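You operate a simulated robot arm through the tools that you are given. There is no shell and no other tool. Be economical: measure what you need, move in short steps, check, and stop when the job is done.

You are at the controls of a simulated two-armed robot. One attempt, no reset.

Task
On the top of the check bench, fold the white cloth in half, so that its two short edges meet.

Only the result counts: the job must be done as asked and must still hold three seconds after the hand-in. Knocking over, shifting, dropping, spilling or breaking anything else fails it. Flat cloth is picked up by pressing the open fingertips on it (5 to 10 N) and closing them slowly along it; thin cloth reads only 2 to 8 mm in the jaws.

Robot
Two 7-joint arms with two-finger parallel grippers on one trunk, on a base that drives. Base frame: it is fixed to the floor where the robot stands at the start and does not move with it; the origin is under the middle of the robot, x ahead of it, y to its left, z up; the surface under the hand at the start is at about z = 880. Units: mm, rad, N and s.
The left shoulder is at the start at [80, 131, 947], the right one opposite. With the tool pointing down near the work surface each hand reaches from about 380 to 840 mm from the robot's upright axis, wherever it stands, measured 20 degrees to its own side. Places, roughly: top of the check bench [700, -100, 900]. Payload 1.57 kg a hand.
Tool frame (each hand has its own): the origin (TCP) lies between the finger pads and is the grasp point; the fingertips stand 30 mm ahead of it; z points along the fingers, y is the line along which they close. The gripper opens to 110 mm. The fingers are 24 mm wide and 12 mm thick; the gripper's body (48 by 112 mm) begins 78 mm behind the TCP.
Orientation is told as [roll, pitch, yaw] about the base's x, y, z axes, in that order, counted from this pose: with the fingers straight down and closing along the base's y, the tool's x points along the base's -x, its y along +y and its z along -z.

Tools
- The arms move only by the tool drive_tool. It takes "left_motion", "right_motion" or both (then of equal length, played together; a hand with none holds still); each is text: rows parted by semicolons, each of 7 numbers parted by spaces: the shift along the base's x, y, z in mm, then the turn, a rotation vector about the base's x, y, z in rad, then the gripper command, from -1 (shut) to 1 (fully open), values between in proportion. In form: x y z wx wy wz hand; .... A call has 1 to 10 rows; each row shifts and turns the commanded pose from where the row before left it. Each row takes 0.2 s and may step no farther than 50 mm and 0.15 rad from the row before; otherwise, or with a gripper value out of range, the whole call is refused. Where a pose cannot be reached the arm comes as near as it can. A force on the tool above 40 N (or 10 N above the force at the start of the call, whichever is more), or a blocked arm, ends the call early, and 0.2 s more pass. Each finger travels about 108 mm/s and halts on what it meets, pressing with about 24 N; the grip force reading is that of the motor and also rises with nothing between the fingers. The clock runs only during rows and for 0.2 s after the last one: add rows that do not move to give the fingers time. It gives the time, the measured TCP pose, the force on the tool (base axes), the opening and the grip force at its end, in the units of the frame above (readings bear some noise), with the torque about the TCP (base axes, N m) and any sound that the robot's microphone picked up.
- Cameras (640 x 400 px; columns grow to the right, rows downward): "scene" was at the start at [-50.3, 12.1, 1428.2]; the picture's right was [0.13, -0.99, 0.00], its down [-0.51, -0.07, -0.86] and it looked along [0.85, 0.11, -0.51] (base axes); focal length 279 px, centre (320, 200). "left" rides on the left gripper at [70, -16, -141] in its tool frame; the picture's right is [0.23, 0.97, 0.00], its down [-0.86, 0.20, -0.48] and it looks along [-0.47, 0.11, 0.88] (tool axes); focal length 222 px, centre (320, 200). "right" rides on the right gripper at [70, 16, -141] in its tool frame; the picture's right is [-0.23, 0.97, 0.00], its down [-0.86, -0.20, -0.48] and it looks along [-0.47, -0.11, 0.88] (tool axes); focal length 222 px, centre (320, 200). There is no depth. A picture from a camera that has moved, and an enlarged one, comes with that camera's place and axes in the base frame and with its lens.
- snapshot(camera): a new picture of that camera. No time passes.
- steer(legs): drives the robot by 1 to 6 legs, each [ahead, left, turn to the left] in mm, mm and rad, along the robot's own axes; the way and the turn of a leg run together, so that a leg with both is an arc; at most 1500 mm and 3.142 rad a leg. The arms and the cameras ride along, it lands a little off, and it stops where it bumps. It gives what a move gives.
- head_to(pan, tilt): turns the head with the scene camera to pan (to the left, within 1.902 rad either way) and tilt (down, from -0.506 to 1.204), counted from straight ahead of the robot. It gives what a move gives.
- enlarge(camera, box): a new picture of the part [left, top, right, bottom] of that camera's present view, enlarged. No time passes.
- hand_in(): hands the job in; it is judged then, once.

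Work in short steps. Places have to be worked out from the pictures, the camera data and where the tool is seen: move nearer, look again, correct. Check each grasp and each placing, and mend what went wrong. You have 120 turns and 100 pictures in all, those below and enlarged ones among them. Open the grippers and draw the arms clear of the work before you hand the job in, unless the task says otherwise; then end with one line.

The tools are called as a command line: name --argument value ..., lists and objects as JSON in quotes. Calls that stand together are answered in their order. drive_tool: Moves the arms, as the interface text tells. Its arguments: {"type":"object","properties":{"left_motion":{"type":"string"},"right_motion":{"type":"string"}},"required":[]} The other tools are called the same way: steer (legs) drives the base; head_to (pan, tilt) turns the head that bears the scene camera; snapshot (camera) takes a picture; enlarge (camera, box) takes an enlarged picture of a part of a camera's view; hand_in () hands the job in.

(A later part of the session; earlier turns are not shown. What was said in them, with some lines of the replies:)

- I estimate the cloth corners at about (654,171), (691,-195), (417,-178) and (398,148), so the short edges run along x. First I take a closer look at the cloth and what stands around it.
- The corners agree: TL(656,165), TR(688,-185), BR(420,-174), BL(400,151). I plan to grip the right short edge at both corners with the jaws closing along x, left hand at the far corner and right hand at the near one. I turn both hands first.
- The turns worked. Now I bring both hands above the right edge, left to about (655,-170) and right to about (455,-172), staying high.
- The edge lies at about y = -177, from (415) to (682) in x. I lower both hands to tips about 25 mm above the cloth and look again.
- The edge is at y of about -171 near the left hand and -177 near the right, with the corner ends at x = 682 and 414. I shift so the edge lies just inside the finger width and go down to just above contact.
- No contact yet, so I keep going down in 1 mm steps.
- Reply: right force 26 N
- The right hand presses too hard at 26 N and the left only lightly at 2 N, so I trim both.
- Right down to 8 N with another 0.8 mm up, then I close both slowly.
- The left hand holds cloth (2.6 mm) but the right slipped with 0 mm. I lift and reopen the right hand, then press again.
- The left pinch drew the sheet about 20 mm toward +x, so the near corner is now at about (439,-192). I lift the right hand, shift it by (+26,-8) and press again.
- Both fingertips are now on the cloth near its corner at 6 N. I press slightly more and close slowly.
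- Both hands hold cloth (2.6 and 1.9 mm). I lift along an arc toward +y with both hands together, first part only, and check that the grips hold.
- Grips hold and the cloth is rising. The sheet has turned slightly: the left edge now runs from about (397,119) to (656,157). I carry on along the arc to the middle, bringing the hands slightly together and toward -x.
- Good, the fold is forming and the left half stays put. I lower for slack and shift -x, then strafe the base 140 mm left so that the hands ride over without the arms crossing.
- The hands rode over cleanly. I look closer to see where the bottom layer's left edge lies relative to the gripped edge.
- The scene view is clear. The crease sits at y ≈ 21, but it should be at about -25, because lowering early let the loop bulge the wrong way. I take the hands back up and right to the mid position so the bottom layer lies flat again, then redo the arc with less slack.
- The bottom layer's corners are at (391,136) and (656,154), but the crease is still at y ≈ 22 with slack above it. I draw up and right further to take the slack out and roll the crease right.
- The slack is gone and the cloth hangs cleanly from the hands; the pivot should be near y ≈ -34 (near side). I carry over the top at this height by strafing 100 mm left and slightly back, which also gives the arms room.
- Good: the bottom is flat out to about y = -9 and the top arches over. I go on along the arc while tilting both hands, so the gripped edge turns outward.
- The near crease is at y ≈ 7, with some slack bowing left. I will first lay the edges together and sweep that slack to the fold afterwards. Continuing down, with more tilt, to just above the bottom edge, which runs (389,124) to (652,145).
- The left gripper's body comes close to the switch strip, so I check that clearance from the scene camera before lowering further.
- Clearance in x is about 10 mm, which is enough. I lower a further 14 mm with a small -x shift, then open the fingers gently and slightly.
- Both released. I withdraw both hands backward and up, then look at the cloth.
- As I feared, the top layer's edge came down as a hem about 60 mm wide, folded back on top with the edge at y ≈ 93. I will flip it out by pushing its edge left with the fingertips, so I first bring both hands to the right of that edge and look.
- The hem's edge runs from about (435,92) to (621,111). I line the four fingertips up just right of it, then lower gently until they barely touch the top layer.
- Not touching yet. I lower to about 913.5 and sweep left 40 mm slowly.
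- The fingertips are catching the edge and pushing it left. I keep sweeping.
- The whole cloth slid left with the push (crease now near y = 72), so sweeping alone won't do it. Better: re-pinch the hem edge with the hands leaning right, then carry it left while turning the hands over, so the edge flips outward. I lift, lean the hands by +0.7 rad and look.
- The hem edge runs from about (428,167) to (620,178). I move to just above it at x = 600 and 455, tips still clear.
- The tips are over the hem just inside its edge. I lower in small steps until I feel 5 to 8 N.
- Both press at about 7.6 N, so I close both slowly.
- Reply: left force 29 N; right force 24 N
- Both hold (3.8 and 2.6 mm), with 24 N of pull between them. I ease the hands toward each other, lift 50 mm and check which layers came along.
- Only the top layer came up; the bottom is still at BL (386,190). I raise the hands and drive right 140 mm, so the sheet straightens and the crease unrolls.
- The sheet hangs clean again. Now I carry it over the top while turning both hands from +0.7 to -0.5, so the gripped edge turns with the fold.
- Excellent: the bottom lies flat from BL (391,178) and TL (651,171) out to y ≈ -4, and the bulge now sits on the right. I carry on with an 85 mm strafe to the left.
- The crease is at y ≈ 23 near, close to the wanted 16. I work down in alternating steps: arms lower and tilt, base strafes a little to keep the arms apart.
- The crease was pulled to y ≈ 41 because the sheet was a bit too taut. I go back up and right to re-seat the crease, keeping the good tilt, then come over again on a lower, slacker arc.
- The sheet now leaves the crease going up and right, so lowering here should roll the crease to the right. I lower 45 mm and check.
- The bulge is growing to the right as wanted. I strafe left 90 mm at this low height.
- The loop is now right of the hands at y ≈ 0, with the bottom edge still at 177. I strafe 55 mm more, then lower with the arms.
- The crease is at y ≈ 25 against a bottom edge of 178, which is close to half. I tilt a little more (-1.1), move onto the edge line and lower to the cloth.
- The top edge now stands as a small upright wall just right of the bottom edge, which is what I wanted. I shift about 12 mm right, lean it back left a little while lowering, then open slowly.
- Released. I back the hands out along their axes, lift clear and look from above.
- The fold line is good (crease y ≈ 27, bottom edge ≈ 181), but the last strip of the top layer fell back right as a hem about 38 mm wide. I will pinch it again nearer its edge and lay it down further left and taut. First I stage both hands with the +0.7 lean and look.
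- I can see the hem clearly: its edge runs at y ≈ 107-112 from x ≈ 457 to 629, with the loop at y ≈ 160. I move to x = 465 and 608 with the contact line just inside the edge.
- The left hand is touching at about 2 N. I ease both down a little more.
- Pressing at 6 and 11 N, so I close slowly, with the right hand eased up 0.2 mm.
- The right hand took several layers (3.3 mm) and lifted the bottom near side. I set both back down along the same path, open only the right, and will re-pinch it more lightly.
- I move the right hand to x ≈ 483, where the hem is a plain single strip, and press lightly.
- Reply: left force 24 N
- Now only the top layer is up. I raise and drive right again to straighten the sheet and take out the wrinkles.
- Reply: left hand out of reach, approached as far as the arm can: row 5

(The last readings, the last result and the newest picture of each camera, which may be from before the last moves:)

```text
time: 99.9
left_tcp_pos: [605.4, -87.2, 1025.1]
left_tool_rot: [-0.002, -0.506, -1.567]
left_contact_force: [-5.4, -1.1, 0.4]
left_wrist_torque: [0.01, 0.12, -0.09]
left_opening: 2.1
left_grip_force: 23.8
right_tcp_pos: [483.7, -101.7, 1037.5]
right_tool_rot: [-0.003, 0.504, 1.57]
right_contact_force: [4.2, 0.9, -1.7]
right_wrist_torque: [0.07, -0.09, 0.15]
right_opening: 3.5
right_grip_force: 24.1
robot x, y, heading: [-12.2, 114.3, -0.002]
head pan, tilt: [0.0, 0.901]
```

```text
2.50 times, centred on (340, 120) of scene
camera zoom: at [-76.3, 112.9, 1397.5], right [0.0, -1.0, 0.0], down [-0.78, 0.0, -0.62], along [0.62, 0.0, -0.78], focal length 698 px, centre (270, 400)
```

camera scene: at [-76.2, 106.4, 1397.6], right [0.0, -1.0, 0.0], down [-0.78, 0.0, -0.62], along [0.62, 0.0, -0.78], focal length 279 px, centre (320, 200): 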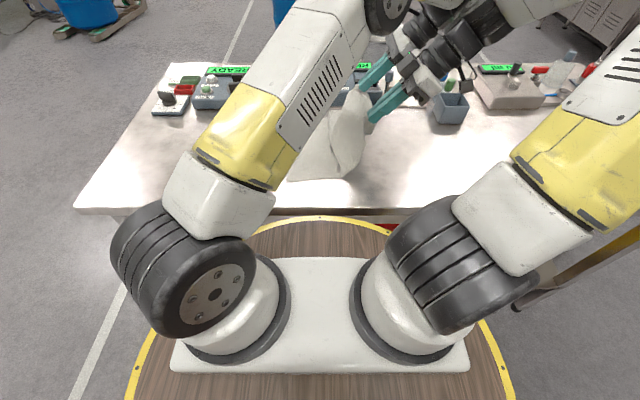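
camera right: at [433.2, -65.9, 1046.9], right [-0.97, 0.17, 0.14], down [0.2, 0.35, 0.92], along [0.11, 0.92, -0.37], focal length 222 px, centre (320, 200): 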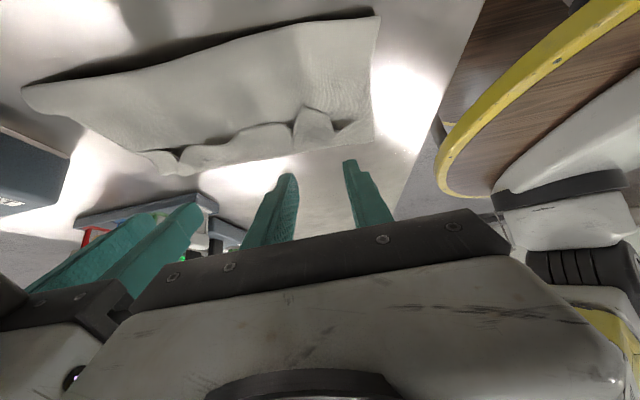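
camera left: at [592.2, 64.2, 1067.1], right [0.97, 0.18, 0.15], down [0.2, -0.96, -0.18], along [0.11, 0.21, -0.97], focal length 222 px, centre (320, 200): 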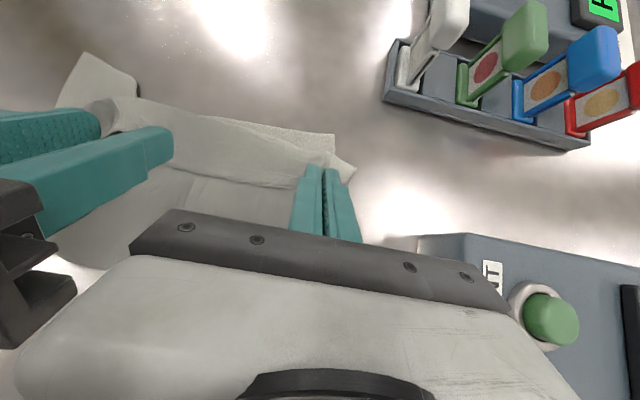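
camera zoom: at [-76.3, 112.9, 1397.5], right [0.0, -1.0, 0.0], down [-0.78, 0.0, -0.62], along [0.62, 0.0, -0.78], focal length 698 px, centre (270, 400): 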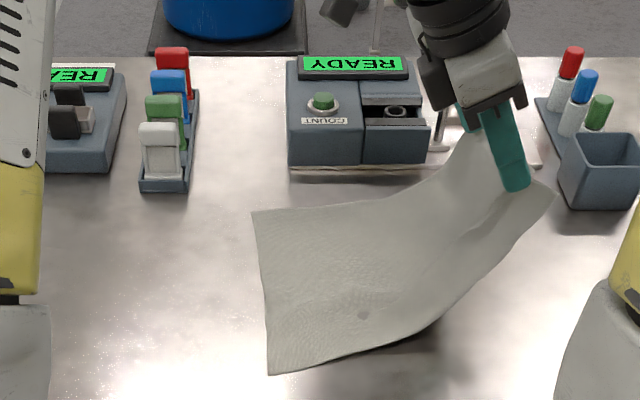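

The sheet is straight again with the left edge now at BL (367,115) and TL (620,135), so the fold should be at y ≈ -50 near and -31 far. I tilt to -0.9 and lower so the loop rolls to the right, moving toward -x to stay aligned.

drive_tool --left_motion "-3 4 -8 -0.07 0 0 -1; -3 4 -12 -0.07 0 0 -1; -3 4 -12 -0.07 0 0 -1; -3 4 -12 -0.07 0 0 -1; -3 4 -12 -0.06 0 0 -1; -3 4 -6 -0.06 0 0 -1; 0 0 0 0 0 0 -1" --right_motion "-3 4 -12 -0.07 0 0 -1; -3 4 -12 -0.07 0 0 -1; -3 4 -12 -0.07 0 0 -1; -3 4 -12 -0.07 0 0 -1; -3 4 -12 -0.06 0 0 -1; -3 4 -12 -0.06 0 0 -1; 0 0 0 0 0 0 -1"

steer --legs '[[-10, 85, 0]]'

enlarge --camera "scene" --box '[240, 60, 440, 210]'

```text
time: 101.5
left_tcp_pos: [587.0, -61.6, 962.6]
left_tool_rot: [-0.007, -0.903, -1.563]
left_contact_force: [-2.7, -0.8, 1.1]
left_wrist_torque: [-0.02, 0.06, -0.12]
left_opening: 2.0
left_grip_force: 23.4
right_tcp_pos: [468.2, -78.5, 966.6]
right_tool_rot: [-0.001, 0.903, 1.571]
right_contact_force: [3.2, -0.1, -0.6]
right_wrist_torque: [0.01, -0.05, 0.09]
right_opening: 3.3
right_grip_force: 24.4
robot x, y, heading: [-13.3, 109.5, 0.005]
head pan, tilt: [0.0, 0.901]
```

```text
time: 102.6
left_tcp_pos: [577.6, 22.4, 963.3]
left_tool_rot: [-0.007, -0.904, -1.561]
left_contact_force: [-2.5, 0.7, -0.3]
left_wrist_torque: [0.02, 0.09, -0.08]
left_opening: 1.7
left_grip_force: 23.9
right_tcp_pos: [457.2, 7.3, 966.0]
right_tool_rot: [0.0, 0.901, 1.569]
right_contact_force: [2.7, 0.5, -0.8]
right_wrist_torque: [-0.01, -0.06, 0.12]
right_opening: 3.8
right_grip_force: 23.6
robot x, y, heading: [-21.1, 198.7, 0.006]
head pan, tilt: [0.0, 0.901]
```

```text
2.67 times, centred on (340, 135) of scene
camera zoom: at [-86.3, 199.1, 1397.6], right [0.0, -1.0, 0.0], down [-0.78, 0.0, -0.62], along [0.62, 0.0, -0.78], focal length 745 px, centre (267, 373)
```

zoom: 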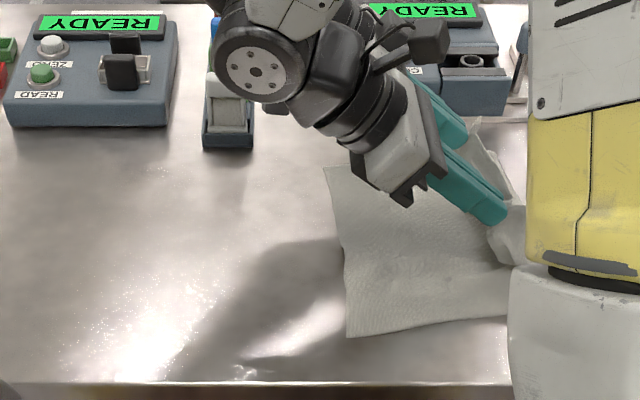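

The bottom is at BL (366,126), TL (622,134). I strafe 45 mm further, then lower with the arms toward the edge line while looking.

steer --legs '[[-10, 50, 0]]'

drive_tool --left_motion "-2 6 -4 -0.05 0 0 -1; -2 6 -5 -0.05 0 0 -1; -2 6 -5 -0.05 0 0 -1; -2 6 -5 -0.05 0 0 -1; -1 6 -4 0 0 0 -1; 0 0 0 0 0 0 -1" --right_motion "-2 7 -4 -0.05 0 0 -1; -2 7 -5 -0.05 0 0 -1; -2 7 -5 -0.05 0 0 -1; -2 7 -5 -0.05 0 0 -1; -1 7 -4 0 0 0 -1; 0 0 0 0 0 0 -1"

enlarge --camera "right" --box '[60, 40, 440, 260]'

```text
time: 103.5
left_tcp_pos: [566.7, 72.1, 965.3]
left_tool_rot: [-0.009, -0.903, -1.562]
left_contact_force: [-2.8, 0.0, -0.1]
left_wrist_torque: [0.02, 0.09, -0.07]
left_opening: 1.8
left_grip_force: 23.6
right_tcp_pos: [446.8, 57.4, 966.0]
right_tool_rot: [-0.001, 0.901, 1.57]
right_contact_force: [2.9, 0.0, -0.6]
right_wrist_torque: [0.03, -0.01, 0.1]
right_opening: 3.4
right_grip_force: 24.4
robot x, y, heading: [-33.2, 250.2, -0.0]
head pan, tilt: [0.0, 0.901]
```

```text
time: 104.9
left_tcp_pos: [557.8, 102.6, 941.7]
left_tool_rot: [-0.01, -1.103, -1.561]
left_contact_force: [-1.6, -0.1, 0.2]
left_wrist_torque: [-0.01, 0.03, -0.05]
left_opening: 1.7
left_grip_force: 23.7
right_tcp_pos: [438.8, 92.7, 943.9]
right_tool_rot: [-0.003, 1.103, 1.569]
right_contact_force: [2.3, 0.1, -0.9]
right_wrist_torque: [0.01, -0.03, 0.07]
right_opening: 3.3
right_grip_force: 24.3
robot x, y, heading: [-31.2, 249.7, -0.001]
head pan, tilt: [0.0, 0.901]
```

```text
1.68 times, centred on (250, 150) of right
camera zoom: at [422.3, 186.9, 1069.5], right [-0.97, 0.1, -0.2], down [0.2, 0.81, -0.55], along [0.11, -0.57, -0.81], focal length 374 px, centre (438, 284)
```

zoom: 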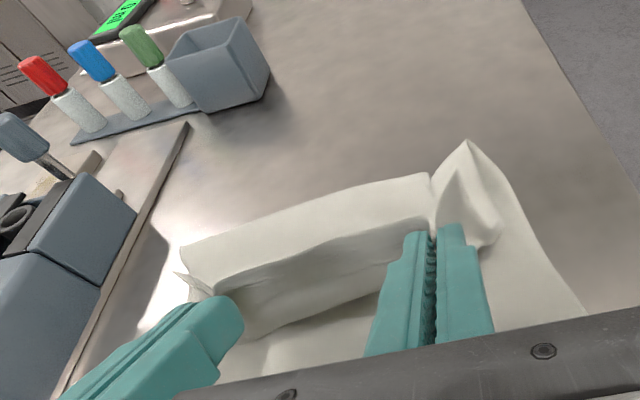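

The crease is at y ≈ -42, very near half, and the bottom shows beyond the edge. Now I pull left until the top is nearly taut, then release while withdrawing leftward so the edge is drawn outward.

drive_tool --left_motion "-1 9 -3 0 0 0 -1; -1 9 -3 0 0 0 -1; 0 9 -3 0 0 0 -1; 0 6 -2 0 0 0 -1; 0 0 0 0 0 0 -1" --right_motion "-1 9 -3 0 0 0 -1; -1 9 -3 0 0 0 -1; 0 9 -3 0 0 0 -1; 0 6 -2 0 0 0 -1; 0 0 0 0 0 0 -1"

enlarge --camera "right" --box '[60, 40, 440, 260]'

```text
time: 106.1
left_tcp_pos: [557.1, 135.8, 929.6]
left_tool_rot: [-0.012, -1.104, -1.558]
left_contact_force: [-1.8, -0.7, -0.3]
left_wrist_torque: [0.01, 0.02, -0.05]
left_opening: 2.1
left_grip_force: 23.7
right_tcp_pos: [436.5, 126.2, 932.1]
right_tool_rot: [0.0, 1.102, 1.569]
right_contact_force: [2.6, -0.1, 0.1]
right_wrist_torque: [0.01, -0.06, 0.06]
right_opening: 3.3
right_grip_force: 24.1
robot x, y, heading: [-35.9, 250.0, 0.0]
head pan, tilt: [0.0, 0.901]
```

```text
1.68 times, centred on (250, 150) of right
camera zoom: at [420.2, 220.4, 1057.9], right [-0.97, 0.1, -0.2], down [0.2, 0.81, -0.55], along [0.11, -0.57, -0.81], focal length 374 px, centre (438, 284)
```

zoom: 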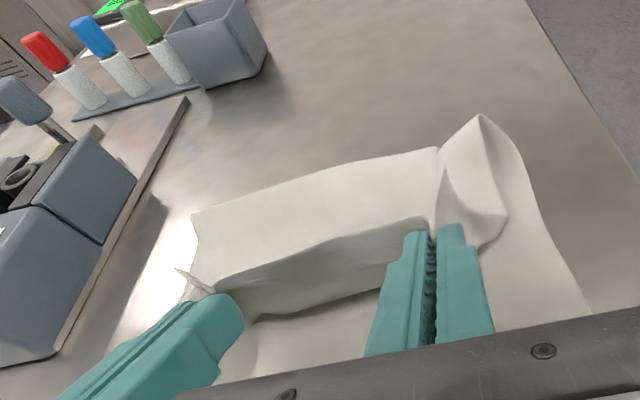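

The wall foot is at y ≈ 104 with about 50 mm of cloth standing. I move 32 mm further left and lower so it leans left, then slip-release leftward.

drive_tool --left_motion "0 9 -3 0 0 0 -1; 0 9 -3 0 0 0 -1; 0 9 -3 0 0 0 -1; 0 7 -3 0 0 0 -1; 0 5 0 0 0 0 -0.96; 0 7 1 0 0 0 -0.92; 0 9 2 0 0 0 -0.86; 0 12 3 0 0 0 -0.75; 0 16 6 0 0 0 -0.65; 0 20 8 0 0 0 -0.65" --right_motion "0 9 -4 0 0 0 -1; 0 9 -4 0 0 0 -1; 0 9 -3 0 0 0 -1; 0 7 -3 0 0 0 -1; 0 5 0 0 0 0 -0.96; 0 7 1 0 0 0 -0.92; 0 9 2 0 0 0 -0.86; 0 12 3 0 0 0 -0.75; 0 16 6 0 0 0 -0.65; 0 20 8 0 0 0 -0.65"

snapshot --camera "right"

```text
time: 108.3
left_tcp_pos: [555.1, 238.2, 936.5]
left_tool_rot: [-0.013, -1.102, -1.559]
left_contact_force: [0.7, -1.5, -0.1]
left_wrist_torque: [0.01, -0.01, -0.02]
left_opening: 19.3
left_grip_force: 0.0
right_tcp_pos: [436.4, 228.1, 940.2]
right_tool_rot: [0.0, 1.104, 1.572]
right_contact_force: [0.4, 0.0, 0.0]
right_wrist_torque: [0.05, 0.03, -0.02]
right_opening: 19.5
right_grip_force: 0.1
robot x, y, heading: [-34.7, 248.0, -0.002]
head pan, tilt: [0.0, 0.901]
```

```text
10 pictures are left
camera right: at [420.8, 323.2, 1064.8], right [-0.97, 0.1, -0.2], down [0.2, 0.81, -0.55], along [0.11, -0.57, -0.81], focal length 222 px, centre (320, 200)
```

right: 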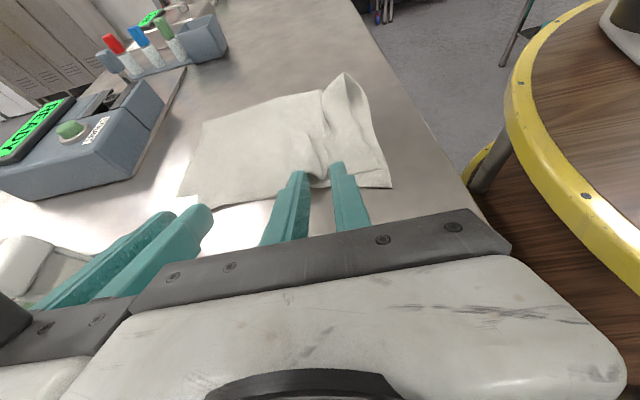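

That laid the edge outward nicely. I lift both hands clear and check from the scene camera.

drive_tool --left_motion "0 5 20 0 0 0 -0.65; 0 5 25 0.14 0 0 -0.65; 0 5 30 0.14 0 0 -0.65; 0 5 30 0.14 0 0 -0.8; 0 10 20 0.14 0 0 -1; 0 20 0 0.14 0 0 -1; 0 20 0 0.14 0 0 -1; 0 0 0 0.14 0 0 -1; 0 0 0 0.12 0 0 -1; 0 0 0 0 0 0 -1" --right_motion "0 5 20 0 0 0 -0.65; 0 5 25 0.14 0 0 -0.65; 0 5 30 0.14 0 0 -0.65; 0 0 30 0.14 0 0 -0.8; 0 -40 20 0.14 0 0 -1; 0 -48 0 0.14 0 0 -1; 0 -48 0 0.14 0 0 -1; 0 -48 0 0.14 0 0 -1; 0 -48 0 0.12 0 0 -1; 0 -48 0 0 0 0 -1"

drive_tool --right_motion "0 -48 0 0 0 0 -1; 0 -48 0 0 0 0 -1; 0 -48 0 0 0 0 -1; 0 -20 0 0 0 0 -1"

enlarge --camera "scene" --box '[300, 80, 460, 200]'

```text
time: 110.5
left_tcp_pos: [556.5, 309.6, 1063.9]
left_tool_rot: [-0.002, -0.001, -1.565]
left_contact_force: [0.1, 0.2, 0.4]
left_wrist_torque: [-0.01, 0.03, 0.02]
left_opening: 0.0
left_grip_force: 21.6
right_tcp_pos: [437.8, -35.9, 1064.0]
right_tool_rot: [-0.001, 0.002, 1.573]
right_contact_force: [-0.3, 0.5, -0.1]
right_wrist_torque: [-0.02, 0.02, -0.04]
right_opening: 0.0
right_grip_force: 21.4
robot x, y, heading: [-33.8, 252.1, 0.005]
head pan, tilt: [0.0, 0.901]
```

```text
time: 111.5
left_tcp_pos: [555.8, 308.1, 1062.9]
left_tool_rot: [-0.001, -0.005, -1.566]
left_contact_force: [0.4, 0.1, 0.5]
left_wrist_torque: [-0.05, 0.02, 0.03]
left_opening: 0.0
left_grip_force: 21.5
right_tcp_pos: [436.5, -200.3, 1064.8]
right_tool_rot: [-0.001, 0.002, 1.57]
right_contact_force: [0.1, 0.1, -0.2]
right_wrist_torque: [-0.05, -0.02, 0.0]
right_opening: 0.0
right_grip_force: 21.0
robot x, y, heading: [-31.5, 242.4, 0.001]
head pan, tilt: [0.0, 0.901]
```

```text
3.33 times, centred on (380, 140) of scene
camera zoom: at [-96.8, 248.9, 1397.6], right [0.0, -1.0, 0.0], down [-0.78, 0.0, -0.62], along [0.62, 0.0, -0.78], focal length 931 px, centre (120, 400)
```

zoom: 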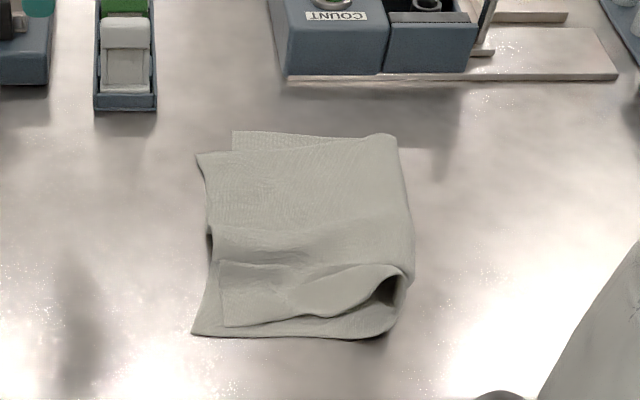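

The fold is much better: everything lies in two layers. The bottom edge runs (376,194) to (629,146), while the top edge is turned, with its far corner at (593,180), its near corner at (386,169) and a pleat between. I will take the overhanging far corner with the left hand and move it onto the bottom corner.

drive_tool --left_motion "5 -45 0 0 0 0 -0.8; 5 -45 -20 0 0 0 -0.55; 5 -40 -30 0 0 0 -0.55; 2 -6 -40 0 0 0 -0.55; 0 0 -35 0 0 0 -0.55; 0 0 -18 0 0 0 -0.55; 0 0 -4 0 0 0 -0.55; 0 0 0 0 0 0 -0.55"

snapshot --camera "left"

```text
refused: row 3 steps farther than a row can; nothing moved
```

```text
8 pictures are left
camera left: at [540.6, 378.8, 1205.0], right [0.97, 0.23, 0.0], down [0.2, -0.85, 0.48], along [0.11, -0.47, -0.88], focal length 222 px, centre (320, 200)
```

left: 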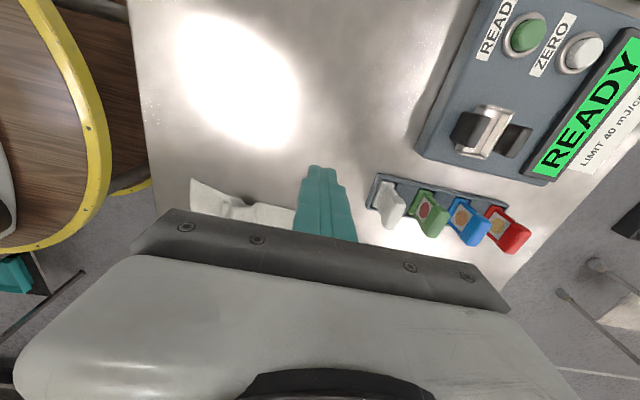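

A step was too long, and one picture is wasted. I repeat it with shorter rows.

drive_tool --left_motion "5 -40 0 0 0 0 -0.8; 5 -40 -15 0 0 0 -0.55; 5 -38 -25 0 0 0 -0.55; 2 -18 -35 0 0 0 -0.55; 0 0 -35 0 0 0 -0.55; 0 0 -25 0 0 0 -0.55; 0 0 -8 0 0 0 -0.55; 0 0 0 0 0 0 -0.55"

enlarge --camera "left" --box '[60, 0, 460, 240]'

```text
time: 113.3
left_tcp_pos: [574.2, 174.0, 919.5]
left_tool_rot: [-0.002, -0.004, -1.566]
left_contact_force: [0.2, 0.0, 0.3]
left_wrist_torque: [0.0, 0.0, 0.0]
left_opening: 24.8
left_grip_force: 0.0
right_tcp_pos: [437.8, -200.0, 1064.2]
right_tool_rot: [-0.003, 0.0, 1.569]
right_contact_force: [0.2, -0.7, 1.1]
right_wrist_torque: [0.01, -0.05, 0.01]
right_opening: 0.0
right_grip_force: 21.0
robot x, y, heading: [-31.0, 249.9, 0.002]
head pan, tilt: [0.0, 0.901]
```

```text
1.60 times, centred on (260, 120) of left
camera zoom: at [557.7, 243.9, 1061.0], right [0.97, 0.23, 0.0], down [0.2, -0.85, 0.48], along [0.11, -0.47, -0.88], focal length 355 px, centre (416, 328)
```

zoom: 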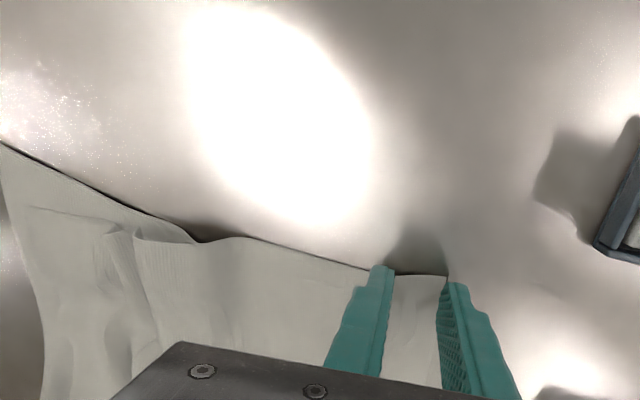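

The corner is at (589,183), so I shift 10 mm toward -x so both tips are on cloth, then press down.

drive_tool --left_motion "-10 -1 0 0 0 0 -0.55; 0 0 -4 0 0 0 -0.55; 0 0 -2 0 0 0 -0.55; 0 0 0 0 0 0 -0.55"

drive_tool --left_motion "0 0 -1 0 0 0 -0.55; 0 0 0 0 0 0 -0.55"

```text
time: 114.3
left_tcp_pos: [563.0, 172.8, 913.8]
left_tool_rot: [-0.002, -0.004, -1.567]
left_contact_force: [0.4, -0.9, -1.2]
left_wrist_torque: [-0.02, -0.02, -0.01]
left_opening: 24.8
left_grip_force: 0.1
right_tcp_pos: [436.7, -200.2, 1063.8]
right_tool_rot: [-0.002, 0.002, 1.57]
right_contact_force: [-0.1, 0.7, -1.2]
right_wrist_torque: [-0.01, 0.0, 0.0]
right_opening: 0.0
right_grip_force: 21.4
robot x, y, heading: [-32.1, 246.8, 0.002]
head pan, tilt: [0.0, 0.901]
```

```text
time: 114.9
left_tcp_pos: [563.3, 171.6, 913.4]
left_tool_rot: [-0.001, -0.003, -1.567]
left_contact_force: [-0.3, 0.0, 0.5]
left_wrist_torque: [-0.01, -0.01, 0.01]
left_opening: 24.8
left_grip_force: 0.1
right_tcp_pos: [437.7, -200.5, 1064.0]
right_tool_rot: [-0.002, 0.002, 1.572]
right_contact_force: [-0.2, -0.4, -0.5]
right_wrist_torque: [-0.03, -0.03, 0.0]
right_opening: 0.0
right_grip_force: 21.5
robot x, y, heading: [-34.8, 247.8, 0.0]
head pan, tilt: [0.0, 0.901]
```

drive_tool --left_motion "0 0 -0.8 0 0 0 -0.55; 0 0 0 0 0 0 -0.55"

drive_tool --left_motion "0 0 -0.5 0 0 0 -0.55; 0 0 0 0 0 0 -0.55"

```text
time: 115.5
left_tcp_pos: [563.4, 171.5, 911.9]
left_tool_rot: [-0.002, -0.003, -1.566]
left_contact_force: [-0.9, 0.0, 0.7]
left_wrist_torque: [0.02, 0.05, 0.02]
left_opening: 24.8
left_grip_force: 0.0
right_tcp_pos: [436.8, -199.3, 1063.7]
right_tool_rot: [0.0, 0.003, 1.57]
right_contact_force: [0.2, 0.9, -0.1]
right_wrist_torque: [0.02, 0.02, 0.03]
right_opening: 0.1
right_grip_force: 21.2
robot x, y, heading: [-28.7, 248.4, 0.001]
head pan, tilt: [0.0, 0.901]
```

```text
time: 116.1
left_tcp_pos: [563.6, 170.6, 912.8]
left_tool_rot: [0.0, -0.006, -1.565]
left_contact_force: [-0.6, 0.2, 4.8]
left_wrist_torque: [-0.02, -0.01, 0.01]
left_opening: 24.8
left_grip_force: 0.1
right_tcp_pos: [436.5, -199.6, 1064.9]
right_tool_rot: [-0.001, 0.001, 1.569]
right_contact_force: [-0.2, 0.1, 0.2]
right_wrist_torque: [0.0, -0.02, -0.02]
right_opening: 0.0
right_grip_force: 21.7
robot x, y, heading: [-30.2, 246.3, 0.0]
head pan, tilt: [0.0, 0.901]
```

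drive_tool --left_motion "0 0 -0.2 0 0 0 -0.6; 0 0 0 0 0 0 -0.66; 0 0 0 0 0 0 -0.72; 0 0 0 0 0 0 -0.78; 0 0 0 0 0 0 -0.84; 0 0 0 0 0 0 -0.9; 0 0 0 0 0 0 -0.96; 0 0 0 0 0 0 -1; 0 0 0 0 0 0 -1"

drive_tool --left_motion "2 -2 10 0 0 0 -1; 6 -5 10 0 0 0 -1; 8 -7 5 0 0 0 -1; 8 -7 0 0 0 0 -1; 8 -8 -3 0 0 0 -1; 8 -8 -10 0 0 0 -1; 0 0 -8 0 0 0 -1; 0 0 0 0 0 0 -1"

enlarge --camera "scene" --box '[300, 80, 460, 200]'

```text
time: 118.1
left_tcp_pos: [563.6, 172.0, 911.4]
left_tool_rot: [-0.001, -0.003, -1.565]
left_contact_force: [1.3, 0.7, 8.1]
left_wrist_torque: [-0.08, -0.02, 0.01]
left_opening: 1.8
left_grip_force: 23.1
right_tcp_pos: [437.1, -200.4, 1063.5]
right_tool_rot: [-0.002, 0.001, 1.571]
right_contact_force: [0.0, 0.1, 0.3]
right_wrist_torque: [-0.01, 0.01, -0.02]
right_opening: 0.0
right_grip_force: 21.5
robot x, y, heading: [-32.0, 248.8, 0.001]
head pan, tilt: [0.0, 0.901]
```

```text
time: 119.9
left_tcp_pos: [603.5, 135.0, 914.1]
left_tool_rot: [-0.002, -0.005, -1.565]
left_contact_force: [-0.1, -0.4, 1.7]
left_wrist_torque: [-0.01, 0.02, -0.01]
left_opening: 1.8
left_grip_force: 23.4
right_tcp_pos: [436.5, -199.4, 1064.3]
right_tool_rot: [-0.002, 0.0, 1.57]
right_contact_force: [0.0, -0.5, -0.2]
right_wrist_torque: [-0.05, -0.01, -0.01]
right_opening: 0.1
right_grip_force: 21.3
robot x, y, heading: [-32.4, 248.1, 0.002]
head pan, tilt: [0.0, 0.901]
```

```text
3.33 times, centred on (380, 140) of scene
camera zoom: at [-96.8, 248.7, 1397.6], right [0.0, -1.0, 0.0], down [-0.78, 0.0, -0.62], along [0.62, 0.0, -0.78], focal length 931 px, centre (120, 400)
```

zoom: 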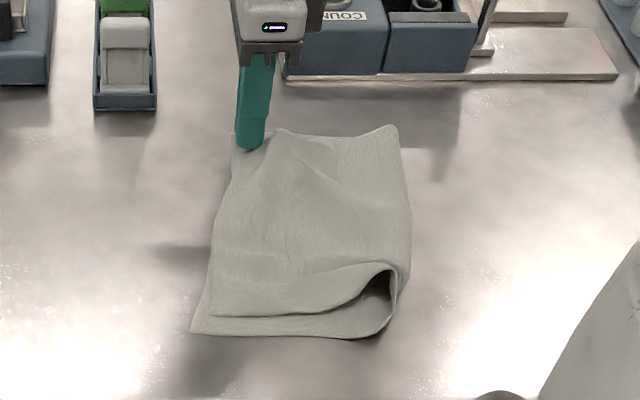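

The far corner is now on the bottom corner and the pleat opened out. The near top corner at (397,178) is about 26 mm from BL (376,194). Keeping the left grip, I bring the right hand to the near corner.

drive_tool --right_motion "-2 46 0 0 0 0 -1; -2 46 0 0 0 0 -1; -2 46 0 0 0 0 -1; -2 46 -5 0 0 0 -0.8; -2 46 -10 0 0 0 -0.6; -2 46 -15 0 0 0 -0.6; -2 46 -18 0 0 0 -0.6; -2 44 -20 0 0 0 -0.6; -1 0 -40 0 0 0 -0.6; 0 0 -25 0 0 0 -0.6"

drive_tool --right_motion "0 0 -8 0 0 0 -0.6; 0 0 -5 0 0 0 -0.6; 0 0 -2 0 0 0 -0.6; 0 0 -1 0 0 0 -0.6; 0 0 0 0 0 0 -0.6"

enlarge --camera "right" --box '[200, 100, 440, 250]'

```text
time: 122.1
left_tcp_pos: [603.0, 133.9, 914.8]
left_tool_rot: [-0.003, -0.002, -1.565]
left_contact_force: [0.1, 0.2, 1.6]
left_wrist_torque: [-0.01, -0.01, 0.02]
left_opening: 1.5
left_grip_force: 23.8
right_tcp_pos: [418.3, 166.5, 929.9]
right_tool_rot: [-0.002, 0.001, 1.572]
right_contact_force: [0.3, 0.6, 0.2]
right_wrist_torque: [0.01, 0.01, 0.01]
right_opening: 21.8
right_grip_force: 0.1
robot x, y, heading: [-32.1, 249.2, 0.003]
head pan, tilt: [0.0, 0.901]
```

```text
time: 123.3
left_tcp_pos: [602.9, 134.3, 914.9]
left_tool_rot: [-0.002, -0.003, -1.566]
left_contact_force: [0.0, 0.2, 1.1]
left_wrist_torque: [-0.02, 0.01, 0.03]
left_opening: 1.7
left_grip_force: 23.2
right_tcp_pos: [419.3, 166.3, 915.3]
right_tool_rot: [-0.001, 0.0, 1.571]
right_contact_force: [-0.2, 0.3, 0.0]
right_wrist_torque: [-0.03, 0.02, 0.0]
right_opening: 21.9
right_grip_force: 0.0
robot x, y, heading: [-32.6, 249.0, -0.001]
head pan, tilt: [0.0, 0.901]
```

```text
2.67 times, centred on (320, 175) of right
camera zoom: at [403.1, 95.9, 1055.3], right [-0.97, 0.23, 0.0], down [0.2, 0.86, 0.48], along [0.11, 0.46, -0.88], focal length 592 px, centre (320, 267)
```

zoom: 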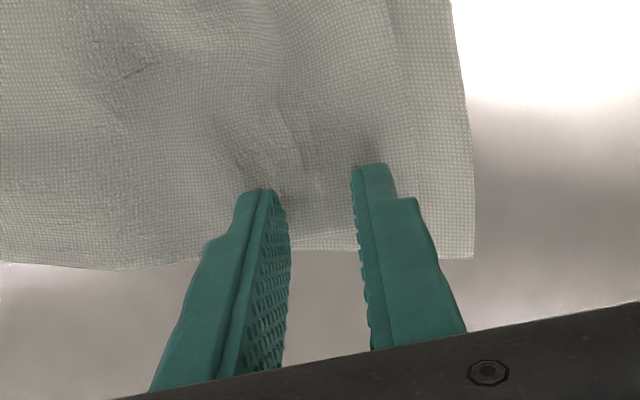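

The near top corner is at about (391,187), only around 18 mm from BL (375,196). I pinch it lightly for a small final shift.

drive_tool --right_motion "0 1 -1 0 0 0 -0.6; 0 1 -0.5 0 0 0 -0.6; 0 0 0 0 0 0 -0.6"

drive_tool --right_motion "0 0 -0.6 0 0 0 -0.6; 0 0 0 0 0 0 -0.6"

```text
time: 124.1
left_tcp_pos: [602.3, 135.0, 914.6]
left_tool_rot: [-0.002, -0.004, -1.565]
left_contact_force: [-0.2, 0.3, 1.9]
left_wrist_torque: [-0.05, 0.02, 0.02]
left_opening: 1.8
left_grip_force: 23.9
right_tcp_pos: [419.2, 167.4, 913.1]
right_tool_rot: [-0.001, 0.002, 1.568]
right_contact_force: [-0.6, -0.9, 8.4]
right_wrist_torque: [-0.02, 0.05, -0.01]
right_opening: 22.1
right_grip_force: 0.1
robot x, y, heading: [-34.2, 246.5, 0.002]
head pan, tilt: [0.0, 0.901]
```

```text
time: 124.7
left_tcp_pos: [602.9, 133.9, 915.1]
left_tool_rot: [-0.002, -0.004, -1.565]
left_contact_force: [0.5, -0.1, 1.8]
left_wrist_torque: [-0.04, 0.01, 0.04]
left_opening: 1.6
left_grip_force: 23.6
right_tcp_pos: [419.9, 166.7, 911.2]
right_tool_rot: [-0.005, 0.002, 1.568]
right_contact_force: [-0.5, -4.5, 27.2]
right_wrist_torque: [-0.08, 0.1, 0.02]
right_opening: 21.8
right_grip_force: 0.1
robot x, y, heading: [-32.9, 248.8, 0.001]
head pan, tilt: [0.0, 0.901]
```

Too hard at 27 N. I ease up about 0.9 mm and close slowly.

drive_tool --right_motion "0 0 0.9 0 0 0 -0.6; 0 0 0 0 0 0 -0.6"

```text
time: 125.3
left_tcp_pos: [604.0, 135.8, 915.4]
left_tool_rot: [-0.002, -0.003, -1.566]
left_contact_force: [0.2, 0.7, 1.5]
left_wrist_torque: [-0.03, 0.0, 0.0]
left_opening: 1.6
left_grip_force: 23.3
right_tcp_pos: [418.8, 168.8, 911.9]
right_tool_rot: [-0.002, 0.003, 1.572]
right_contact_force: [2.9, -2.1, 17.6]
right_wrist_torque: [0.0, -0.04, 0.0]
right_opening: 21.9
right_grip_force: 0.0
robot x, y, heading: [-36.8, 250.9, -0.002]
head pan, tilt: [0.0, 0.901]
```

drive_tool --right_motion "0 0 1.1 0 0 0 -0.6; 0 0 0 0 0 0 -0.66; 0 0 0 0 0 0 -0.72; 0 0 0 0 0 0 -0.78; 0 0 0 0 0 0 -0.84; 0 0 0 0 0 0 -0.9; 0 0 0 0 0 0 -0.96; 0 0 0 0 0 0 -1; 0 0 0 0 0 0 -1"

```text
time: 127.3
left_tcp_pos: [603.1, 134.8, 915.4]
left_tool_rot: [-0.001, -0.003, -1.566]
left_contact_force: [0.8, -0.1, 1.5]
left_wrist_torque: [0.02, 0.04, 0.02]
left_opening: 1.6
left_grip_force: 23.6
right_tcp_pos: [419.5, 166.8, 914.3]
right_tool_rot: [0.0, 0.001, 1.569]
right_contact_force: [0.0, -0.2, -0.1]
right_wrist_torque: [-0.02, 0.04, -0.02]
right_opening: 0.0
right_grip_force: 21.3
robot x, y, heading: [-30.8, 251.9, 0.0]
head pan, tilt: [0.0, 0.901]
```

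It closed on nothing. I reopen and press again with a value between.

drive_tool --right_motion "0 0 5 0 0 0 -1; 0 0 0 0 0 0 -0.6; 0 0 0 0 0 0 -0.6; 0 0 -3 0 0 0 -0.6; 0 0 -2.9 0 0 0 -0.6; 0 0 0 0 0 0 -0.6"

```text
time: 128.7
left_tcp_pos: [603.3, 134.6, 913.3]
left_tool_rot: [-0.003, -0.004, -1.565]
left_contact_force: [-0.3, 0.1, 1.7]
left_wrist_torque: [-0.01, 0.01, -0.01]
left_opening: 1.7
left_grip_force: 23.9
right_tcp_pos: [419.2, 167.4, 913.0]
right_tool_rot: [-0.003, 0.001, 1.572]
right_contact_force: [-0.1, -1.5, 2.6]
right_wrist_torque: [0.01, 0.0, 0.0]
right_opening: 22.0
right_grip_force: 0.1
robot x, y, heading: [-33.8, 249.3, 0.001]
head pan, tilt: [0.0, 0.901]
```

drive_tool --right_motion "0 0 -0.3 0 0 0 -0.6; 0 0 0 0 0 0 -0.66; 0 0 0 0 0 0 -0.72; 0 0 0 0 0 0 -0.78; 0 0 0 0 0 0 -0.84; 0 0 0 0 0 0 -0.9; 0 0 0 0 0 0 -0.96; 0 0 0 0 0 0 -1; 0 0 0 0 0 0 -1"

```text
time: 130.7
left_tcp_pos: [603.6, 134.8, 914.1]
left_tool_rot: [-0.001, -0.003, -1.567]
left_contact_force: [-0.6, 0.0, 1.8]
left_wrist_torque: [-0.04, 0.01, -0.02]
left_opening: 1.6
left_grip_force: 23.6
right_tcp_pos: [418.9, 167.4, 913.1]
right_tool_rot: [-0.002, 0.001, 1.571]
right_contact_force: [0.4, -1.0, 4.6]
right_wrist_torque: [0.04, 0.03, 0.04]
right_opening: 0.0
right_grip_force: 21.0
robot x, y, heading: [-31.5, 246.3, -0.002]
head pan, tilt: [0.0, 0.901]
```

It slipped again, but the closed tips now press the top layer at about 5 N. I use that to drag the corner gently by (-14,+6), then lift and look.

drive_tool --right_motion "-2 1 0 0 0 0 -1; -3 1 0 0 0 0 -1; -3 1 0 0 0 0 -1; -3 2 0 0 0 0 -1; -3 1 0 0 0 0 -1; 0 0 0 0 0 0 -1; 0 0 15 0 0 0 -1; 0 0 30 0 0 0 -1; 0 -30 30 0 0 0 -1; 0 -40 20 0 0 0 -1"

enlarge --camera "scene" --box '[300, 80, 460, 200]'

```text
time: 132.9
left_tcp_pos: [603.4, 135.8, 914.5]
left_tool_rot: [-0.001, -0.002, -1.564]
left_contact_force: [0.3, -0.5, 0.9]
left_wrist_torque: [-0.05, 0.08, 0.0]
left_opening: 1.7
left_grip_force: 23.6
right_tcp_pos: [407.3, 105.1, 1007.5]
right_tool_rot: [0.0, 0.002, 1.57]
right_contact_force: [-0.3, -0.7, 0.8]
right_wrist_torque: [-0.04, -0.01, 0.0]
right_opening: 0.0
right_grip_force: 21.1
robot x, y, heading: [-32.6, 250.9, -0.003]
head pan, tilt: [0.0, 0.901]
```

```text
3.33 times, centred on (380, 140) of scene
camera zoom: at [-96.5, 248.9, 1397.6], right [0.0, -1.0, 0.0], down [-0.78, 0.0, -0.62], along [0.62, 0.0, -0.78], focal length 931 px, centre (120, 400)
```

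zoom: 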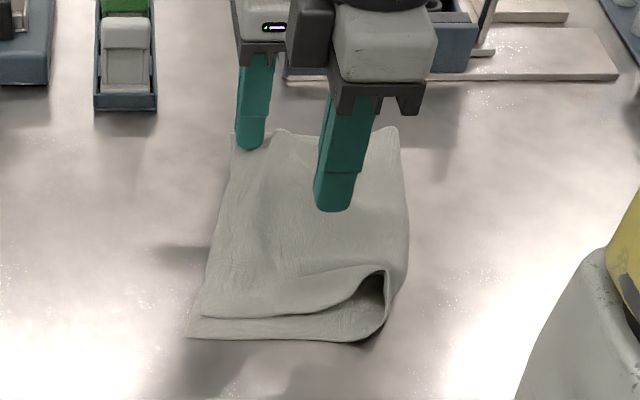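

The near corner is now at (393,186) against BL (372,197), so it still needs about 22 mm. I pinch again with the wider opening that worked before.

drive_tool --right_motion "6 25 -20 0 0 0 -0.6; 6 25 -20 0 0 0 -0.3; 5 16 -20 0 0 0 -0.3; 0 0 -15 0 0 0 -0.3; 0 0 -10 0 0 0 -0.3; 0 0 -5 0 0 0 -0.3; 0 0 -2 0 0 0 -0.3; 0 0 0 0 0 0 -0.3"

drive_tool --right_motion "0 0 -1.2 0 0 0 -0.3; 0 0 0 0 0 0 -0.3"

```text
time: 134.7
left_tcp_pos: [603.4, 134.6, 914.0]
left_tool_rot: [-0.002, -0.004, -1.565]
left_contact_force: [0.2, 0.9, 2.1]
left_wrist_torque: [-0.01, 0.01, 0.01]
left_opening: 1.8
left_grip_force: 23.3
right_tcp_pos: [421.3, 169.8, 915.5]
right_tool_rot: [-0.001, 0.001, 1.572]
right_contact_force: [0.5, -0.4, -0.7]
right_wrist_torque: [-0.04, 0.02, -0.03]
right_opening: 38.5
right_grip_force: 0.1
robot x, y, heading: [-32.7, 250.7, 0.007]
head pan, tilt: [0.0, 0.901]
```

```text
time: 135.3
left_tcp_pos: [602.8, 134.5, 914.5]
left_tool_rot: [-0.003, -0.004, -1.565]
left_contact_force: [-0.7, 0.0, 1.5]
left_wrist_torque: [-0.01, 0.06, 0.0]
left_opening: 1.7
left_grip_force: 23.6
right_tcp_pos: [422.8, 169.5, 914.8]
right_tool_rot: [-0.001, 0.003, 1.567]
right_contact_force: [0.2, 0.5, -0.8]
right_wrist_torque: [0.0, -0.02, 0.0]
right_opening: 38.5
right_grip_force: 0.1
robot x, y, heading: [-31.6, 246.6, 0.003]
head pan, tilt: [0.0, 0.901]
```

drive_tool --right_motion "2 2 -1 0 0 0 -0.3; 0 0 0 0 0 0 -0.3"

drive_tool --right_motion "0 0 -0.4 0 0 0 -0.3; 0 0 0 0 0 0 -0.3"

```text
time: 135.9
left_tcp_pos: [602.4, 133.4, 913.5]
left_tool_rot: [-0.002, -0.003, -1.566]
left_contact_force: [0.5, 0.5, 1.3]
left_wrist_torque: [0.01, 0.05, 0.02]
left_opening: 1.6
left_grip_force: 23.2
right_tcp_pos: [424.6, 172.8, 913.3]
right_tool_rot: [-0.002, 0.002, 1.571]
right_contact_force: [-0.6, -0.9, 1.4]
right_wrist_torque: [-0.01, 0.02, -0.02]
right_opening: 38.5
right_grip_force: 0.1
robot x, y, heading: [-31.3, 246.6, -0.0]
head pan, tilt: [0.0, 0.901]
```

```text
time: 136.5
left_tcp_pos: [603.1, 134.9, 915.6]
left_tool_rot: [-0.001, -0.004, -1.566]
left_contact_force: [-0.3, 1.0, 1.7]
left_wrist_torque: [-0.01, 0.01, -0.01]
left_opening: 1.9
left_grip_force: 23.6
right_tcp_pos: [424.7, 172.0, 912.5]
right_tool_rot: [-0.002, 0.002, 1.569]
right_contact_force: [-0.6, -0.4, 3.6]
right_wrist_torque: [-0.03, 0.04, 0.01]
right_opening: 38.7
right_grip_force: 0.0
robot x, y, heading: [-31.0, 248.1, 0.004]
head pan, tilt: [0.0, 0.901]
```

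Contact at about 4 N. I press a little more and close slowly.

drive_tool --right_motion "0 0 -0.3 0 0 0 -0.38; 0 0 0 0 0 0 -0.46; 0 0 0 0 0 0 -0.54; 0 0 0 0 0 0 -0.62; 0 0 0 0 0 0 -0.7; 0 0 0 0 0 0 -0.78; 0 0 0 0 0 0 -0.86; 0 0 0 0 0 0 -0.94; 0 0 0 0 0 0 -1; 0 0 0 0 0 0 -1"

```text
time: 138.7
left_tcp_pos: [602.7, 134.6, 915.2]
left_tool_rot: [-0.003, -0.003, -1.564]
left_contact_force: [-9.0, 3.2, 1.6]
left_wrist_torque: [0.11, 0.27, -0.11]
left_opening: 1.8
left_grip_force: 23.4
right_tcp_pos: [425.1, 171.1, 913.6]
right_tool_rot: [-0.002, 0.002, 1.569]
right_contact_force: [8.5, -4.6, 2.6]
right_wrist_torque: [-0.12, -0.28, -0.08]
right_opening: 2.6
right_grip_force: 23.4
robot x, y, heading: [-35.1, 247.2, -0.002]
head pan, tilt: [0.0, 0.901]
```

Gripped at 2.6 mm, with the top edge taut between the hands. I release the far corner with the left hand, then move the near corner by (-25,+11), set it down and open.

drive_tool --left_motion "0 0 0 0 0 0 -0.9; 0 0 0 0 0 0 -0.75; 0 0 0 0 0 0 -0.6; 0 0 0 0 0 0 -0.5; 0 0 8 0 0 0 -0.5; 0 2 15 0 0 0 -0.5; 0 8 25 0 0 0 -0.5; 0 10 30 0 0 0 -0.5"

drive_tool --right_motion "-3 2 6 0 0 0 -1; -6 3 3 0 0 0 -1; -8 3 0 0 0 0 -1; -8 3 -3 0 0 0 -1; 0 0 -5 0 0 0 -1; 0 0 0 0 0 0 -0.9; 0 0 0 0 0 0 -0.75; 0 0 0 0 0 0 -0.55; 0 0 0 0 0 0 -0.3; 0 0 6 0 0 0 -0.3"

drive_tool --right_motion "0 0 15 0 0 0 -0.3; 0 0 30 0 0 0 -0.3; 0 -30 30 0 0 0 -0.3; 0 -45 10 0 0 0 -0.6; 0 -45 0 0 0 0 -1; 0 -45 0 0 0 0 -1; 0 -45 0 0 0 0 -1; 0 -45 0 0 0 0 -1; 0 -45 0 0 0 0 -1; 0 -40 0 0 0 0 -1"

enlarge --camera "scene" --box '[300, 80, 460, 200]'

```text
time: 140.5
left_tcp_pos: [600.0, 155.2, 993.7]
left_tool_rot: [-0.001, -0.003, -1.566]
left_contact_force: [-0.3, 0.1, 0.5]
left_wrist_torque: [0.01, 0.02, 0.02]
left_opening: 27.8
left_grip_force: 0.1
right_tcp_pos: [424.1, 171.1, 912.8]
right_tool_rot: [-0.001, 0.002, 1.569]
right_contact_force: [-0.5, 0.7, 4.5]
right_wrist_torque: [0.06, 0.03, -0.02]
right_opening: 2.5
right_grip_force: 24.2
robot x, y, heading: [-34.5, 248.3, -0.002]
head pan, tilt: [0.0, 0.901]
```

```text
time: 142.7
left_tcp_pos: [601.1, 155.8, 994.0]
left_tool_rot: [0.0, -0.003, -1.565]
left_contact_force: [0.4, 0.3, 0.1]
left_wrist_torque: [0.02, 0.03, 0.01]
left_opening: 27.2
left_grip_force: 0.1
right_tcp_pos: [398.7, 183.0, 919.2]
right_tool_rot: [-0.001, 0.001, 1.569]
right_contact_force: [0.2, -0.3, 0.0]
right_wrist_torque: [-0.01, -0.04, -0.01]
right_opening: 38.2
right_grip_force: 0.1
robot x, y, heading: [-28.3, 250.3, 0.001]
head pan, tilt: [0.0, 0.901]
```

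```text
time: 144.9
left_tcp_pos: [599.0, 156.4, 992.6]
left_tool_rot: [-0.001, -0.003, -1.565]
left_contact_force: [0.7, 0.3, 0.7]
left_wrist_torque: [-0.05, -0.01, 0.01]
left_opening: 27.7
left_grip_force: 0.1
right_tcp_pos: [397.7, -156.7, 1004.0]
right_tool_rot: [-0.002, 0.003, 1.57]
right_contact_force: [-0.2, -1.0, -0.4]
right_wrist_torque: [-0.02, -0.04, 0.02]
right_opening: 0.1
right_grip_force: 21.3
robot x, y, heading: [-34.3, 249.0, 0.002]
head pan, tilt: [0.0, 0.901]
```

```text
3.33 times, centred on (380, 140) of scene
camera zoom: at [-96.8, 249.0, 1397.6], right [0.0, -1.0, 0.0], down [-0.78, 0.0, -0.62], along [0.62, 0.0, -0.78], focal length 931 px, centre (120, 400)
```

zoom: 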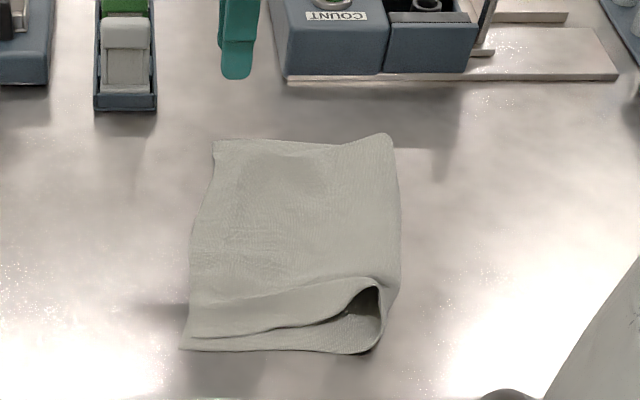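

Now the edges meet: far corners coincide and the near ones are within about 12 mm. Only the near end of the fold stands open as a loop, so I press it down gently with the right fingertips, vertically.

drive_tool --left_motion "0 10 20 0 0 0 -0.5; 0 20 20 0 0 0 -0.5; 0 30 10 0 0 0 -0.5; 0 30 0 0 0 0 -0.5; 0 30 0 0 0 0 -0.5; 0 0 0 0 0 0 -0.5; 0 0 0 0 0 0 -0.5; 0 0 0 0 0 0 -0.5; 0 0 0 0 0 0 -0.5; 0 0 0 0 0 0 -0.5" --right_motion "8 45 0 0 0 0 -0.5; 8 45 0 0 0 0 0; 8 45 0 0 0 0 0; 8 45 0 0 0 0 0; 5 35 -10 0 0 0 0; 0 0 -20 0 0 0 0; 0 0 -20 0 0 0 0; 0 0 -15 0 0 0 0; 0 0 -12 0 0 0 0; 0 0 -6 0 0 0 0"

drive_tool --right_motion "0 0 -3 0 0 0 0; 0 0 -2 0 0 0 0; 0 0 0 0 0 0 0; 0 0 10 0 0 0 0; 0 -12 8 0 0 0 0; 0 -12 0 0 0 0 0; 0 0 -10 0 0 0 0; 0 0 -8 0 0 0 0; 0 0 0 0 0 0 0; 0 0 20 0 0 0 0"

drive_tool --right_motion "0 0 35 0 0 0 0; 0 -30 35 0 0 0 0; 0 -45 10 0 0 0 0; 0 -45 0 0 0 0 0; 0 -45 0 0 0 0 0; 0 -45 0 0 0 0 0"

enlarge --camera "scene" --box '[300, 80, 460, 200]'

```text
time: 147.1
left_tcp_pos: [603.2, 274.7, 1044.0]
left_tool_rot: [-0.003, -0.003, -1.564]
left_contact_force: [-0.6, -0.5, -0.3]
left_wrist_torque: [-0.01, 0.01, 0.01]
left_opening: 27.6
left_grip_force: 0.0
right_tcp_pos: [436.7, 56.8, 921.6]
right_tool_rot: [-0.001, 0.001, 1.571]
right_contact_force: [-0.5, 0.3, -0.7]
right_wrist_torque: [-0.02, -0.02, -0.01]
right_opening: 54.8
right_grip_force: 0.1
robot x, y, heading: [-32.8, 246.7, -0.003]
head pan, tilt: [0.0, 0.901]
```

```text
time: 149.3
left_tcp_pos: [603.6, 274.6, 1044.0]
left_tool_rot: [-0.002, -0.003, -1.566]
left_contact_force: [-0.4, -1.0, -1.0]
left_wrist_torque: [-0.03, 0.0, 0.02]
left_opening: 27.1
left_grip_force: 0.1
right_tcp_pos: [436.8, 33.5, 938.0]
right_tool_rot: [-0.001, 0.001, 1.569]
right_contact_force: [-0.1, -0.2, -1.4]
right_wrist_torque: [0.03, 0.02, -0.03]
right_opening: 55.1
right_grip_force: 0.2
robot x, y, heading: [-33.3, 249.7, 0.005]
head pan, tilt: [0.0, 0.901]
```

```text
time: 150.7
left_tcp_pos: [603.0, 276.0, 1043.6]
left_tool_rot: [-0.002, -0.005, -1.567]
left_contact_force: [-0.6, 0.5, -0.2]
left_wrist_torque: [-0.03, -0.01, -0.03]
left_opening: 27.6
left_grip_force: 0.0
right_tcp_pos: [435.1, -175.6, 1017.9]
right_tool_rot: [-0.001, 0.001, 1.57]
right_contact_force: [0.5, 0.1, -0.3]
right_wrist_torque: [-0.03, 0.03, -0.02]
right_opening: 55.1
right_grip_force: 0.0
robot x, y, heading: [-31.6, 254.8, 0.001]
head pan, tilt: [0.0, 0.901]
```

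```text
3.33 times, centred on (380, 140) of scene
camera zoom: at [-96.8, 249.1, 1397.6], right [0.0, -1.0, 0.0], down [-0.78, 0.0, -0.62], along [0.62, 0.0, -0.78], focal length 931 px, centre (120, 400)
```

zoom: 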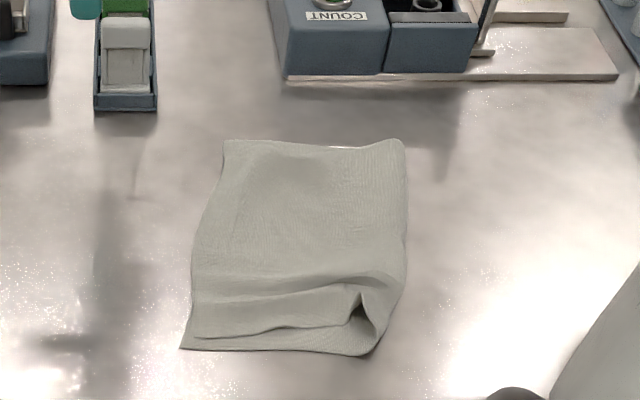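

The fold holds: both short edges meet within about 15 to 20 mm and the loop is lower. I open the grippers, draw both arms up and clear, then hand in.

drive_tool --left_motion "0 10 20 0 0 0 0; 0 10 20 0 0 0 0.5; 0 0 0 0 0 0 0.5; 0 0 0 0 0 0 0.5" --right_motion "0 -10 20 0 0 0 0; 0 -10 20 0 0 0 0.5; 0 0 0 0 0 0 0.5; 0 0 0 0 0 0 0.5"

snapshot --camera "scene"

```text
time: 151.7
left_tcp_pos: [603.3, 295.8, 1082.0]
left_tool_rot: [-0.001, -0.002, -1.565]
left_contact_force: [-0.6, 0.1, -0.4]
left_wrist_torque: [-0.01, -0.02, 0.02]
left_opening: 82.3
left_grip_force: 0.0
right_tcp_pos: [435.4, -195.3, 1059.3]
right_tool_rot: [-0.002, 0.0, 1.57]
right_contact_force: [-0.7, -0.5, 0.6]
right_wrist_torque: [0.02, -0.01, -0.01]
right_opening: 82.4
right_grip_force: 0.0
robot x, y, heading: [-32.8, 248.2, -0.001]
head pan, tilt: [0.0, 0.901]
```

```text
1 pictures are left
camera scene: at [-96.7, 248.7, 1397.6], right [0.0, -1.0, 0.0], down [-0.78, 0.0, -0.62], along [0.62, 0.0, -0.78], focal length 279 px, centre (320, 200)
```

scene: 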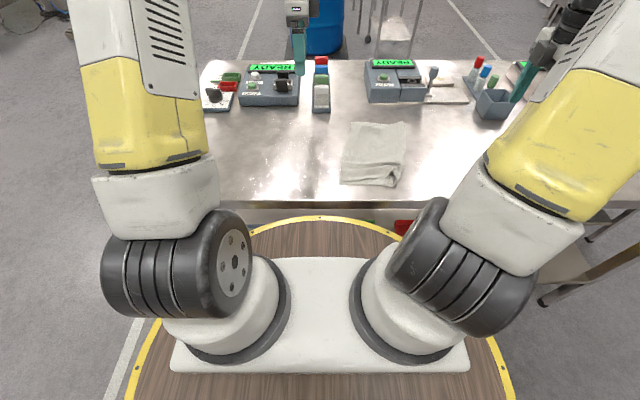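

The cloth lies folded in half on the bench, nothing else looks disturbed, and both arms are clear with the grippers open. I hand in.

hand_in

```text
The job is handed in.
```

I folded the white cloth in half on the check bench and handed it in: the short edges meet at the far corner and to within about 15–20 mm at the near corner, with a few wrinkles and a slightly open fold at the near end.
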